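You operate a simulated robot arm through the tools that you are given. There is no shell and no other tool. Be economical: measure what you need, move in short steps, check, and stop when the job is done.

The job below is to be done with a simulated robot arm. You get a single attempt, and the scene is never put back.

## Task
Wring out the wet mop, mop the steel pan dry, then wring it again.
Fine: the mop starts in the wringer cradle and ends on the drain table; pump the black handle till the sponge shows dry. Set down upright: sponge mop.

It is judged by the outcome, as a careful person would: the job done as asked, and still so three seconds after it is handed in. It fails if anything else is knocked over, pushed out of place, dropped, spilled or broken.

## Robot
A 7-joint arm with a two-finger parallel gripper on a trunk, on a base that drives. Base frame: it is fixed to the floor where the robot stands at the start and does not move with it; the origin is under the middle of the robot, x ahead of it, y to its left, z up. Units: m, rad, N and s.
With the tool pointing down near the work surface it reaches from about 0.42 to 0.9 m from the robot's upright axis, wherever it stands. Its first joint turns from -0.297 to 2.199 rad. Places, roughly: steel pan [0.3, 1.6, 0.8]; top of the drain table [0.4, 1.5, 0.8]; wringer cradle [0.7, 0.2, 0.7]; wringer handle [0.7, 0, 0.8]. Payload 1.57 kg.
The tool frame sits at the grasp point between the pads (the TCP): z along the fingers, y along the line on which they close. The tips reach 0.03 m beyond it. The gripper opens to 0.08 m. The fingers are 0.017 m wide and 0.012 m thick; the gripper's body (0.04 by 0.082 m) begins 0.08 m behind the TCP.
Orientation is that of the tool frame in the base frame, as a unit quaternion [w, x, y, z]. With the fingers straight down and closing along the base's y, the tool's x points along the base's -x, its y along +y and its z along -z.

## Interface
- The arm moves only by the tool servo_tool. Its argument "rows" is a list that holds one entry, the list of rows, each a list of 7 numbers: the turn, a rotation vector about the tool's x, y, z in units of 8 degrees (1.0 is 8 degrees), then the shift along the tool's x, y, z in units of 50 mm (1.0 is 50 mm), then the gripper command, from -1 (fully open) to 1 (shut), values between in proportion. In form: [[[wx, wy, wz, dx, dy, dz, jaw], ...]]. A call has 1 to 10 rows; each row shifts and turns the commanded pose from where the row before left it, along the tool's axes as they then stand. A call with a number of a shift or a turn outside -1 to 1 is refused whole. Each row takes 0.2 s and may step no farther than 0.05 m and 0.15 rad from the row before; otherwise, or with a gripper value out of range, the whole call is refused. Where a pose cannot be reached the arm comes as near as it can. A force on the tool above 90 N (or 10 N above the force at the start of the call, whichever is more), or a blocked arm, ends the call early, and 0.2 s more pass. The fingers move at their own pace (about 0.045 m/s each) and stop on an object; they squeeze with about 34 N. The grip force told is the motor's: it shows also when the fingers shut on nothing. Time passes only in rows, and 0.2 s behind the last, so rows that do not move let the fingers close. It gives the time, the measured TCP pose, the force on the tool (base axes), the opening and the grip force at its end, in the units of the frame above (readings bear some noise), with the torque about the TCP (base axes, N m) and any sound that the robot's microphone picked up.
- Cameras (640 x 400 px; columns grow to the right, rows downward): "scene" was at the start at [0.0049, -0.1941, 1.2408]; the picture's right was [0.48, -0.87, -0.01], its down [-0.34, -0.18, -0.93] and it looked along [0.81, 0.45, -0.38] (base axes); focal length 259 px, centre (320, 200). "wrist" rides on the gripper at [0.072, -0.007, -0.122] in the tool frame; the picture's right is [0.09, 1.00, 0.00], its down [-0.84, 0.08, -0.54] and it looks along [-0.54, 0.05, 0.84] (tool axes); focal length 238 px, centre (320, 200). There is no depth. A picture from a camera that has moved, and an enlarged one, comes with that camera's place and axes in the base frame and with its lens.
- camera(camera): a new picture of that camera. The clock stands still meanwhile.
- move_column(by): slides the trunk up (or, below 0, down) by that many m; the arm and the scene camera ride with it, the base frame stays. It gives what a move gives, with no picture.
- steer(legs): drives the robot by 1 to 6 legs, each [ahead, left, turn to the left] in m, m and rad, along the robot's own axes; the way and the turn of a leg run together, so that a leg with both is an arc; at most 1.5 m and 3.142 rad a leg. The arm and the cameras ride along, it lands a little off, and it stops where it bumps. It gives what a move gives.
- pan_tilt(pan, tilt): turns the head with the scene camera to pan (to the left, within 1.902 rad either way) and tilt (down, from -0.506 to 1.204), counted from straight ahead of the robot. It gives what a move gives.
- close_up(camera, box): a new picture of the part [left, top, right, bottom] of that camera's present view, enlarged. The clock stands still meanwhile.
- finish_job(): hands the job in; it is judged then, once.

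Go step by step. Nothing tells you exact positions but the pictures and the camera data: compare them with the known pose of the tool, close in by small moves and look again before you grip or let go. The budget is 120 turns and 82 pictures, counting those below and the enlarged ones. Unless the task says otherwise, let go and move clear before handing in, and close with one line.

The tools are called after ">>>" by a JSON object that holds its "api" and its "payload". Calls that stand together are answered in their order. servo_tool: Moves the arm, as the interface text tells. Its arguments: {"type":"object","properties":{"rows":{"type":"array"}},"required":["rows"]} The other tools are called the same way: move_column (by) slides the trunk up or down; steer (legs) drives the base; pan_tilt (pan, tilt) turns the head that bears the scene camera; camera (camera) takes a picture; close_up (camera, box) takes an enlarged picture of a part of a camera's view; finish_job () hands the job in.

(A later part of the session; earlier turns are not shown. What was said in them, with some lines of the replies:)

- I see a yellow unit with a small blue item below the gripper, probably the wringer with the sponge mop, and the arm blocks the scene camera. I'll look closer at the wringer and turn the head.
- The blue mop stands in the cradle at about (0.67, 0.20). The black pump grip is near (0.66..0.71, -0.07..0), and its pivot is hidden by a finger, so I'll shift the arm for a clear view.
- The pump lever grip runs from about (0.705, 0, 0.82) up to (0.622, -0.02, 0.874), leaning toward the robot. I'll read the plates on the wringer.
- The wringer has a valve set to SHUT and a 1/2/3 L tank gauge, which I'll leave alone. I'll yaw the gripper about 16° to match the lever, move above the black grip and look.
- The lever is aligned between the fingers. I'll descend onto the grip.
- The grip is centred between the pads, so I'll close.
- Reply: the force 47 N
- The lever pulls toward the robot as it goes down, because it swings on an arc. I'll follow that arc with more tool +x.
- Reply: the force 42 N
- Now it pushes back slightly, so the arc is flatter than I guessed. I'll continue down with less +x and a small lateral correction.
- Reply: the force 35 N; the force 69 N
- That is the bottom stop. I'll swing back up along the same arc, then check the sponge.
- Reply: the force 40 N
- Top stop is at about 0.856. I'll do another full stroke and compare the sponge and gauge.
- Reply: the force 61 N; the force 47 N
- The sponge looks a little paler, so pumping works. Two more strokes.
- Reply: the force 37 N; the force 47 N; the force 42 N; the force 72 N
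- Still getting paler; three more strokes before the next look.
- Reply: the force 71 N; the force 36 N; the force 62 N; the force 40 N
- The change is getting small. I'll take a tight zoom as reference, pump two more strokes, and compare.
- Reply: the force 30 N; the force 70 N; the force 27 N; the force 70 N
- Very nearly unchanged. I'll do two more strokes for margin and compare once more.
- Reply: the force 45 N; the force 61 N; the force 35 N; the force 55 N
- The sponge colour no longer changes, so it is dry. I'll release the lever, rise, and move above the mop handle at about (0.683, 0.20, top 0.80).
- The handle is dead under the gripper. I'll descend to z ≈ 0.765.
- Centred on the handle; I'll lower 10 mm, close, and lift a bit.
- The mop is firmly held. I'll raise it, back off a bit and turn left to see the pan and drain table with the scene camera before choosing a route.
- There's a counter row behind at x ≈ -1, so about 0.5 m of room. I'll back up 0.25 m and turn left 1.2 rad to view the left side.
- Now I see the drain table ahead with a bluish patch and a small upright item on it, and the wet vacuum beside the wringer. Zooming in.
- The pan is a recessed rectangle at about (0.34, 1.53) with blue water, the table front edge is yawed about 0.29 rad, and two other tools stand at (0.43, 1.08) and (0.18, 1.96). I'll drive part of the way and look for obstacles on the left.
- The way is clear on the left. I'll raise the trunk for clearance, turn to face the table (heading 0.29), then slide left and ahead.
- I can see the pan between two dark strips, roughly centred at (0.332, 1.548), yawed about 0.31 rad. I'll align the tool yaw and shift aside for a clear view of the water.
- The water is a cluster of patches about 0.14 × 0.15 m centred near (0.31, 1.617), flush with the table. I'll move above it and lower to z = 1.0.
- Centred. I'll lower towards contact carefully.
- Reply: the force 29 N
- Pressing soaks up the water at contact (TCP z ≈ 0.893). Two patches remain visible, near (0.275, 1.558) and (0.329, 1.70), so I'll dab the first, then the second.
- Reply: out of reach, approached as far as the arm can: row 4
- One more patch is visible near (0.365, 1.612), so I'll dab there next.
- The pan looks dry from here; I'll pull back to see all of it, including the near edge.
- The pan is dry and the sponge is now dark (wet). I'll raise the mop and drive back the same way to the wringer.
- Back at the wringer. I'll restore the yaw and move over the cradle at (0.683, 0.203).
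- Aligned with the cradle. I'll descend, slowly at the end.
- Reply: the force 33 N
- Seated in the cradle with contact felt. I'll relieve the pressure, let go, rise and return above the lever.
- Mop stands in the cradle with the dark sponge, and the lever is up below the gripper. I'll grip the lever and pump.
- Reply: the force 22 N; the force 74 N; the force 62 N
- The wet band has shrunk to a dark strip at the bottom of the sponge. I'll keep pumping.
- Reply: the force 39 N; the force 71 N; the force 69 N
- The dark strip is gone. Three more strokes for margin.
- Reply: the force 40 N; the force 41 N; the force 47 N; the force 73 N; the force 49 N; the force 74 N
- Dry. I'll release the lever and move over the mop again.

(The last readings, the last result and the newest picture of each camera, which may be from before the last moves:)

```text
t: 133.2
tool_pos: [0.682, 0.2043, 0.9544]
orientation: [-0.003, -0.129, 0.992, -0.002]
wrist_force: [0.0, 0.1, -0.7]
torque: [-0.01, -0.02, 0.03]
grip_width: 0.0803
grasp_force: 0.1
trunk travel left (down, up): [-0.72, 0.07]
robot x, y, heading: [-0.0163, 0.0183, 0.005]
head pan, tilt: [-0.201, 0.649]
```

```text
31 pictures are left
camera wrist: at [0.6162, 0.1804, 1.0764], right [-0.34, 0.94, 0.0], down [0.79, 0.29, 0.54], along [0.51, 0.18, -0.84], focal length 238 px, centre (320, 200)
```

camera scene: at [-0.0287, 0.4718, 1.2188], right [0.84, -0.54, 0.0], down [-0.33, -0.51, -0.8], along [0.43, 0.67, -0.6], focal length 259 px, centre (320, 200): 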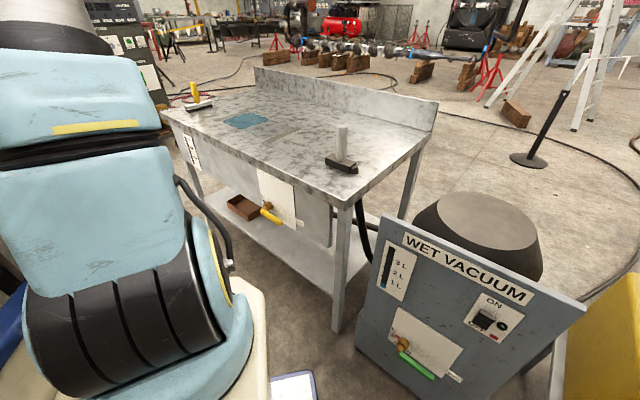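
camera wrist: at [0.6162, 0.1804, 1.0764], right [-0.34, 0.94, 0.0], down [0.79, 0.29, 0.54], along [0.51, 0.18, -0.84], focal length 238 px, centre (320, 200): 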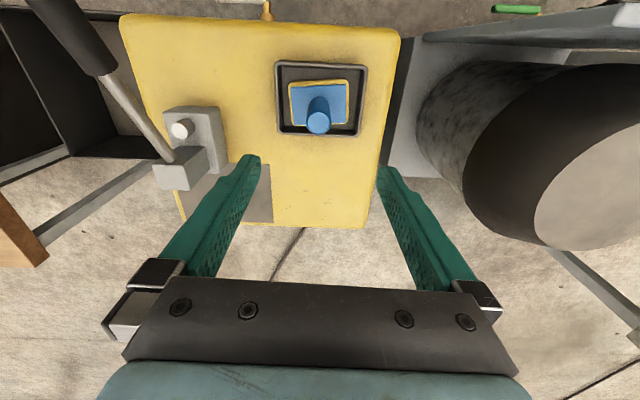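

Handle is centred again. I'll descend, grip and lift.

>>> {"api": "servo_tool", "payload": {"rows": [[[0, 0, 0, 0, 0, 0.9, -1], [0, 0, 0, 0, 0, 0.9, -1], [0, 0, 0, 0, 0, 0.9, -1], [0, 0, 0, 0, 0, 0.7, -1], [0, 0, 0, 0, 0, 0.52, -1], [0, 0, 0, 0, 0, 0, 1], [0, 0, 0, 0, 0, 0, 1], [0, 0, 0, 0, 0, 0, 1], [0, 0, 0, 0, 0, 0, 1], [0, 0, 0, 0, 0, 0, 1]]]}}

>>> {"api": "servo_tool", "payload": {"rows": [[[0, 0, 0, 0, 0, -0.3, 1], [0, 0, 0, 0, 0, -0.6, 1], [0, 0, 0, 0, 0, -0.8, 1], [0, 0, 0, 0, 0, -0.9, 1], [0, 0, 0, 0, 0, -0.9, 1], [0, 0, 0, 0, 0, -0.9, 1], [0, 0, 0, 0, 0, -0.9, 1], [0, 0, 0, 0.8, 0, -0.5, 1], [0, 0, 0, 0.9, 0, -0.4, 1], [0, 0, 0, 0.8, 0, -0.5, 1]]]}}

>>> {"api": "camera", "payload": {"camera": "wrist"}}

```text
t: 135.3
tool_pos: [0.6802, 0.2023, 0.7568]
orientation: [-0.003, -0.129, 0.992, -0.002]
wrist_force: [0.5, -0.3, 0.4]
torque: [0.04, 0.03, 0.0]
grip_width: 0.0296
grasp_force: 32.0
trunk travel left (down, up): [-0.72, 0.07]
robot x, y, heading: [-0.0138, 0.0193, -0.003]
head pan, tilt: [-0.201, 0.649]
```

```text
t: 137.6
tool_pos: [0.5629, 0.1724, 1.0955]
orientation: [-0.004, -0.129, 0.992, -0.002]
wrist_force: [0.9, 0.0, -2.1]
torque: [-0.02, 0.04, 0.01]
grip_width: 0.0293
grasp_force: 34.3
trunk travel left (down, up): [-0.72, 0.07]
robot x, y, heading: [-0.0187, 0.0157, 0.003]
head pan, tilt: [-0.201, 0.649]
```

```text
30 pictures are left
camera wrist: at [0.4963, 0.1481, 1.2169], right [-0.34, 0.94, 0.0], down [0.79, 0.29, 0.54], along [0.5, 0.18, -0.84], focal length 238 px, centre (320, 200)
```

wrist: 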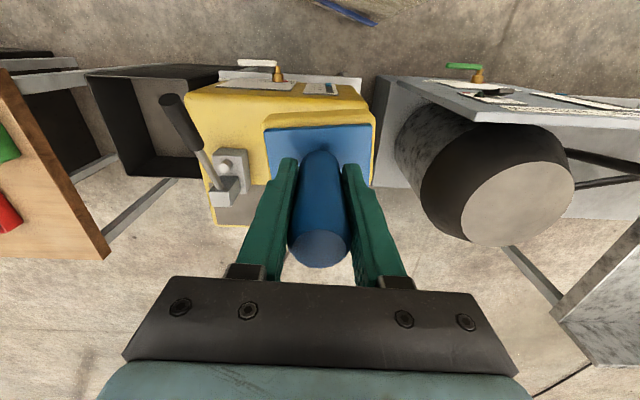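

The mop is lifted and its sponge is pale. I'll raise it and drive to the drain table again.

>>> {"api": "servo_tool", "payload": {"rows": [[[0, 0, 0, 0, 0, -0.9, 1], [0, 0, 0, 0, 0, -0.9, 1], [0, 0, 0, 0, 0, 0, 1]]]}}

>>> {"api": "steer", "payload": {"legs": [[-0.25, 0, 0], [0, 0.54, 0], [0, 0, 0.29], [0, 0.54, 0], [0.15, 0, 0]]}}

>>> {"api": "camera", "payload": {"camera": "wrist"}}

```text
t: 138.3
tool_pos: [0.5625, 0.1729, 1.1858]
orientation: [-0.002, -0.128, 0.992, -0.002]
wrist_force: [0.4, -0.1, -1.3]
torque: [0.0, 0.03, -0.01]
grip_width: 0.0297
grasp_force: 34.0
trunk travel left (down, up): [-0.72, 0.07]
robot x, y, heading: [-0.0182, 0.0148, 0.003]
head pan, tilt: [-0.201, 0.649]
```

```text
t: 147.5
tool_pos: [0.2275, 1.425, 1.1852]
orientation: [-0.002, -0.272, 0.962, -0.003]
wrist_force: [0.1, 0.0, -2.0]
torque: [0.0, -0.05, 0.0]
grip_width: 0.0291
grasp_force: 34.0
trunk travel left (down, up): [-0.72, 0.07]
robot x, y, heading: [-0.2796, 1.1119, 0.299]
head pan, tilt: [-0.201, 0.649]
```

```text
29 pictures are left
camera wrist: at [0.1709, 1.3824, 1.3073], right [-0.6, 0.8, 0.0], down [0.67, 0.51, 0.54], along [0.43, 0.32, -0.84], focal length 238 px, centre (320, 200)
```

wrist: 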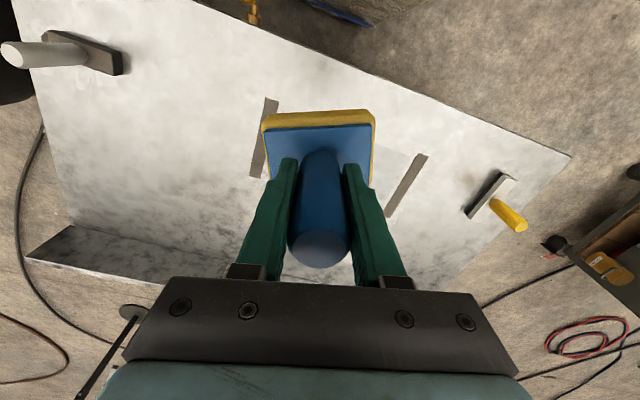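

I'll align the yaw and move over the free, dry spot at (0.34, 1.232), between the pan and the white-handled tool.

>>> {"api": "servo_tool", "payload": {"rows": [[[0, 0, 0.865, 0, 0, 0, 1], [0, 0, 0.865, 0, 0, 0, 1], [0, 0, 0, -0.19, -0.87, 0, 1], [0, 0, 0, -0.19, -0.87, 0, 1], [0, 0, 0, -0.19, -0.87, 0, 1], [0, 0, 0, -0.19, -0.87, 0, 1], [0, 0, 0, -0.19, -0.87, 0, 1], [0, 0, 0, 0, 0, 0.9, 1], [0, 0, 0, 0, 0, 0.9, 1], [0, 0, 0, 0, 0, 0.9, 1]]]}}

>>> {"api": "camera", "payload": {"camera": "wrist"}}

```text
t: 149.7
tool_pos: [0.3376, 1.2321, 1.0517]
orientation: [-0.001, -0.153, 0.988, -0.003]
wrist_force: [0.1, -0.3, -2.1]
torque: [0.01, -0.05, 0.0]
grip_width: 0.0292
grasp_force: 34.3
trunk travel left (down, up): [-0.72, 0.07]
robot x, y, heading: [-0.2801, 1.1104, 0.293]
head pan, tilt: [-0.201, 0.649]
```

```text
28 pictures are left
camera wrist: at [0.2721, 1.204, 1.1731], right [-0.39, 0.92, 0.0], down [0.77, 0.33, 0.54], along [0.5, 0.21, -0.84], focal length 238 px, centre (320, 200)
```

wrist: 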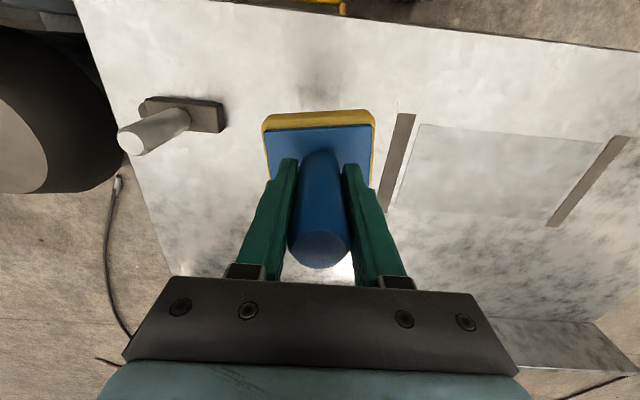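

The whole pan is visible and looks dry. I'll check it closely and lower the mop.

>>> {"api": "close_up", "payload": {"camera": "wrist", "box": [380, 100, 640, 240]}}

>>> {"api": "servo_tool", "payload": {"rows": [[[0, 0, 0, 0, 0, 0.9, 1], [0, 0, 0, 0, 0, 0.9, 1], [0, 0, 0, 0, 0, 0.6, 1], [0, 0, 0, 0, 0, 0.4, 1], [0, 0, 0, 0, 0, 0.18, 1], [0, 0, 0, 0, 0, 0, 1]]]}}

```text
2.46 times, centred on (510, 170) of wrist
camera zoom: at [0.2721, 1.204, 1.1731], right [-0.39, 0.92, 0.0], down [0.77, 0.33, 0.54], along [0.5, 0.21, -0.84], focal length 587 px, centre (-148, 274)
```

zoom: 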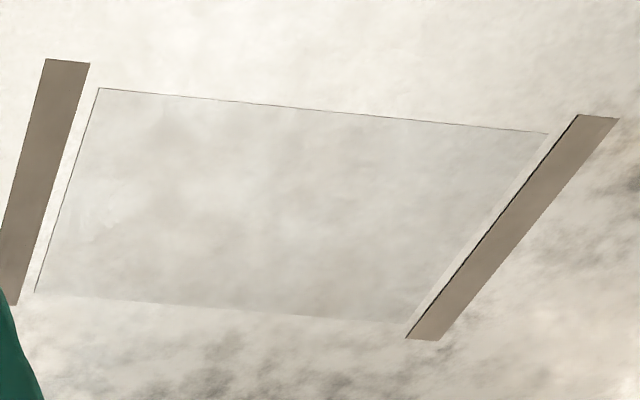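

```text
t: 151.1
tool_pos: [0.3375, 1.2308, 0.9016]
orientation: [-0.002, -0.153, 0.988, -0.003]
wrist_force: [-0.3, -0.5, -2.6]
torque: [0.01, 0.02, 0.04]
grip_width: 0.0294
grasp_force: 34.3
trunk travel left (down, up): [-0.72, 0.07]
robot x, y, heading: [-0.2807, 1.1107, 0.296]
head pan, tilt: [-0.201, 0.649]
```

>>> {"api": "servo_tool", "payload": {"rows": [[[0, 0, 0, 0, 0, 0.09, 1], [0, 0, 0, 0, 0, 0, 1]]]}}

>>> {"api": "servo_tool", "payload": {"rows": [[[0, 0, 0, 0, 0, 0.06, 1], [0, 0, 0, 0, 0, 0, 1]]]}}

```text
t: 151.7
tool_pos: [0.338, 1.2313, 0.8975]
orientation: [-0.002, -0.153, 0.988, -0.003]
wrist_force: [-0.1, -0.2, -2.6]
torque: [-0.01, 0.03, -0.01]
grip_width: 0.0294
grasp_force: 34.1
trunk travel left (down, up): [-0.72, 0.07]
robot x, y, heading: [-0.2801, 1.1105, 0.29]
head pan, tilt: [-0.201, 0.649]
```

```text
t: 152.3
tool_pos: [0.3394, 1.232, 0.8946]
orientation: [-0.001, -0.153, 0.988, -0.003]
wrist_force: [0.6, 0.3, -2.6]
torque: [-0.01, 0.01, -0.02]
grip_width: 0.0294
grasp_force: 33.9
trunk travel left (down, up): [-0.72, 0.07]
robot x, y, heading: [-0.2801, 1.1125, 0.291]
head pan, tilt: [-0.201, 0.649]
```

>>> {"api": "servo_tool", "payload": {"rows": [[[0, 0, 0, 0, 0, 0.05, 1], [0, 0, 0, 0, 0, 0, 1]]]}}

```text
t: 152.9
tool_pos: [0.3377, 1.2309, 0.8922]
orientation: [-0.002, -0.154, 0.988, -0.002]
wrist_force: [0.0, 0.1, -2.5]
torque: [-0.01, 0.04, -0.01]
grip_width: 0.0294
grasp_force: 34.1
trunk travel left (down, up): [-0.72, 0.07]
robot x, y, heading: [-0.2813, 1.1112, 0.295]
head pan, tilt: [-0.201, 0.649]
```

>>> {"api": "servo_tool", "payload": {"rows": [[[0, 0, 0, 0, 0, 0.04, 1], [0, 0, 0, 0, 0, 0, 1]]]}}

```text
t: 153.5
tool_pos: [0.3371, 1.2305, 0.8897]
orientation: [-0.002, -0.154, 0.988, -0.003]
wrist_force: [0.4, 0.2, -1.9]
torque: [0.01, 0.02, 0.02]
grip_width: 0.0295
grasp_force: 34.2
trunk travel left (down, up): [-0.72, 0.07]
robot x, y, heading: [-0.283, 1.1064, 0.288]
head pan, tilt: [-0.201, 0.649]
```

>>> {"api": "servo_tool", "payload": {"rows": [[[0, 0, 0, 0, 0, 0.04, 1], [0, 0, 0, 0, 0, 0, 1]]]}}

>>> {"api": "camera", "payload": {"camera": "wrist"}}

```text
t: 154.1
tool_pos: [0.338, 1.2314, 0.8889]
orientation: [0.0, -0.152, 0.988, -0.003]
wrist_force: [1.2, -2.3, 22.4]
torque: [0.46, 0.91, 0.03]
grip_width: 0.0292
grasp_force: 33.5
trunk travel left (down, up): [-0.72, 0.07]
robot x, y, heading: [-0.2796, 1.1096, 0.291]
head pan, tilt: [-0.201, 0.649]
```

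```text
26 pictures are left
camera wrist: at [0.2726, 1.203, 1.0115], right [-0.39, 0.92, 0.0], down [0.77, 0.33, 0.54], along [0.5, 0.21, -0.84], focal length 238 px, centre (320, 200)
```

wrist: 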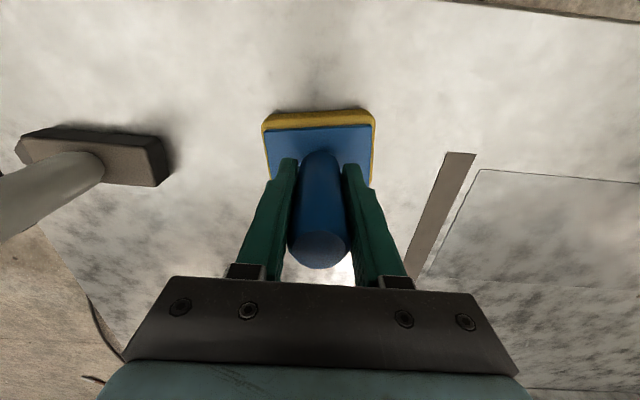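

The mop is flat on the table. I'll ease the pressure, release and rise straight up.

>>> {"api": "servo_tool", "payload": {"rows": [[[0, 0, 0, 0, 0, -0.03, 1], [0, 0, 0, 0, 0, 0, -1], [0, 0, 0, 0, 0, 0, -1], [0, 0, 0, 0, 0, 0, -1], [0, 0, 0, 0, 0, 0, -1], [0, 0, 0, 0, 0, -0.5, -1], [0, 0, 0, 0, 0, -0.8, -1], [0, 0, 0, 0, 0, -0.9, -1], [0, 0, 0, 0, 0, -0.9, -1], [0, 0, 0, 0.5, 0, -0.8, -1]]]}}

>>> {"api": "camera", "payload": {"camera": "wrist"}}

```text
t: 156.3
tool_pos: [0.3122, 1.2216, 1.0861]
orientation: [-0.003, -0.154, 0.988, -0.004]
wrist_force: [0.4, -0.6, 0.0]
torque: [0.0, 0.03, 0.02]
grip_width: 0.08
grasp_force: 0.1
trunk travel left (down, up): [-0.72, 0.07]
robot x, y, heading: [-0.2801, 1.1057, 0.297]
head pan, tilt: [-0.201, 0.649]
```

```text
25 pictures are left
camera wrist: at [0.247, 1.1946, 1.2082], right [-0.39, 0.92, 0.0], down [0.78, 0.33, 0.54], along [0.5, 0.21, -0.84], focal length 238 px, centre (320, 200)
```

wrist: 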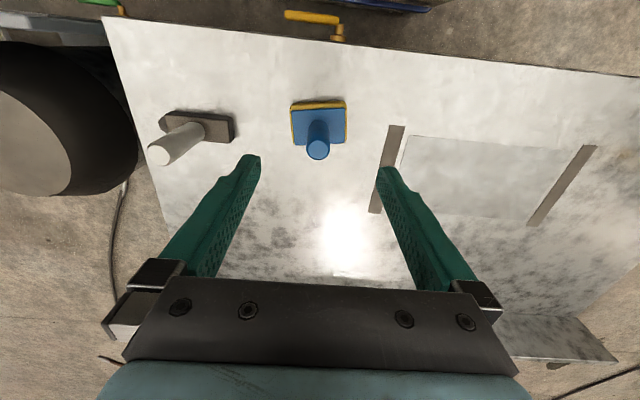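

The mop stands upright on the drain table, clear of everything, and the pan is dry. One last close look at the sponge.

>>> {"api": "close_up", "payload": {"camera": "wrist", "box": [270, 80, 370, 170]}}

```text
4.44 times, centred on (320, 125) of wrist
camera zoom: at [0.247, 1.1946, 1.2082], right [-0.39, 0.92, 0.0], down [0.78, 0.33, 0.54], along [0.5, 0.21, -0.84], focal length 1059 px, centre (320, 533)
```

zoom: 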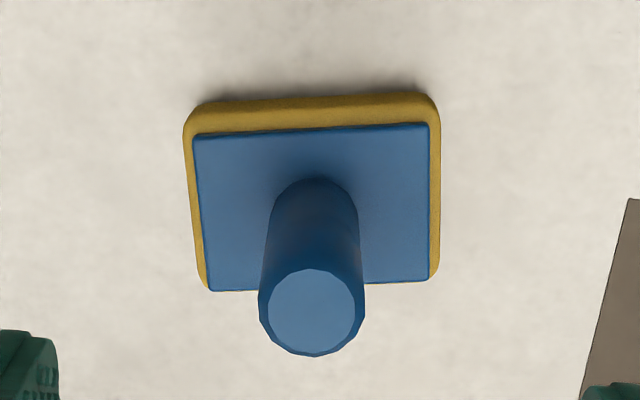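

The sponge is uniformly yellow and dry, the mop is upright, and the gripper is clear, so I'm handing in.

>>> {"api": "finish_job", "payload": {}}

```text
The job is handed in.
```

I wrung the mop, mopped the pan dry and wrung the mop again. It now stands upright on the drain table with its sponge showing dry, and nothing else was knocked or moved that I could see.
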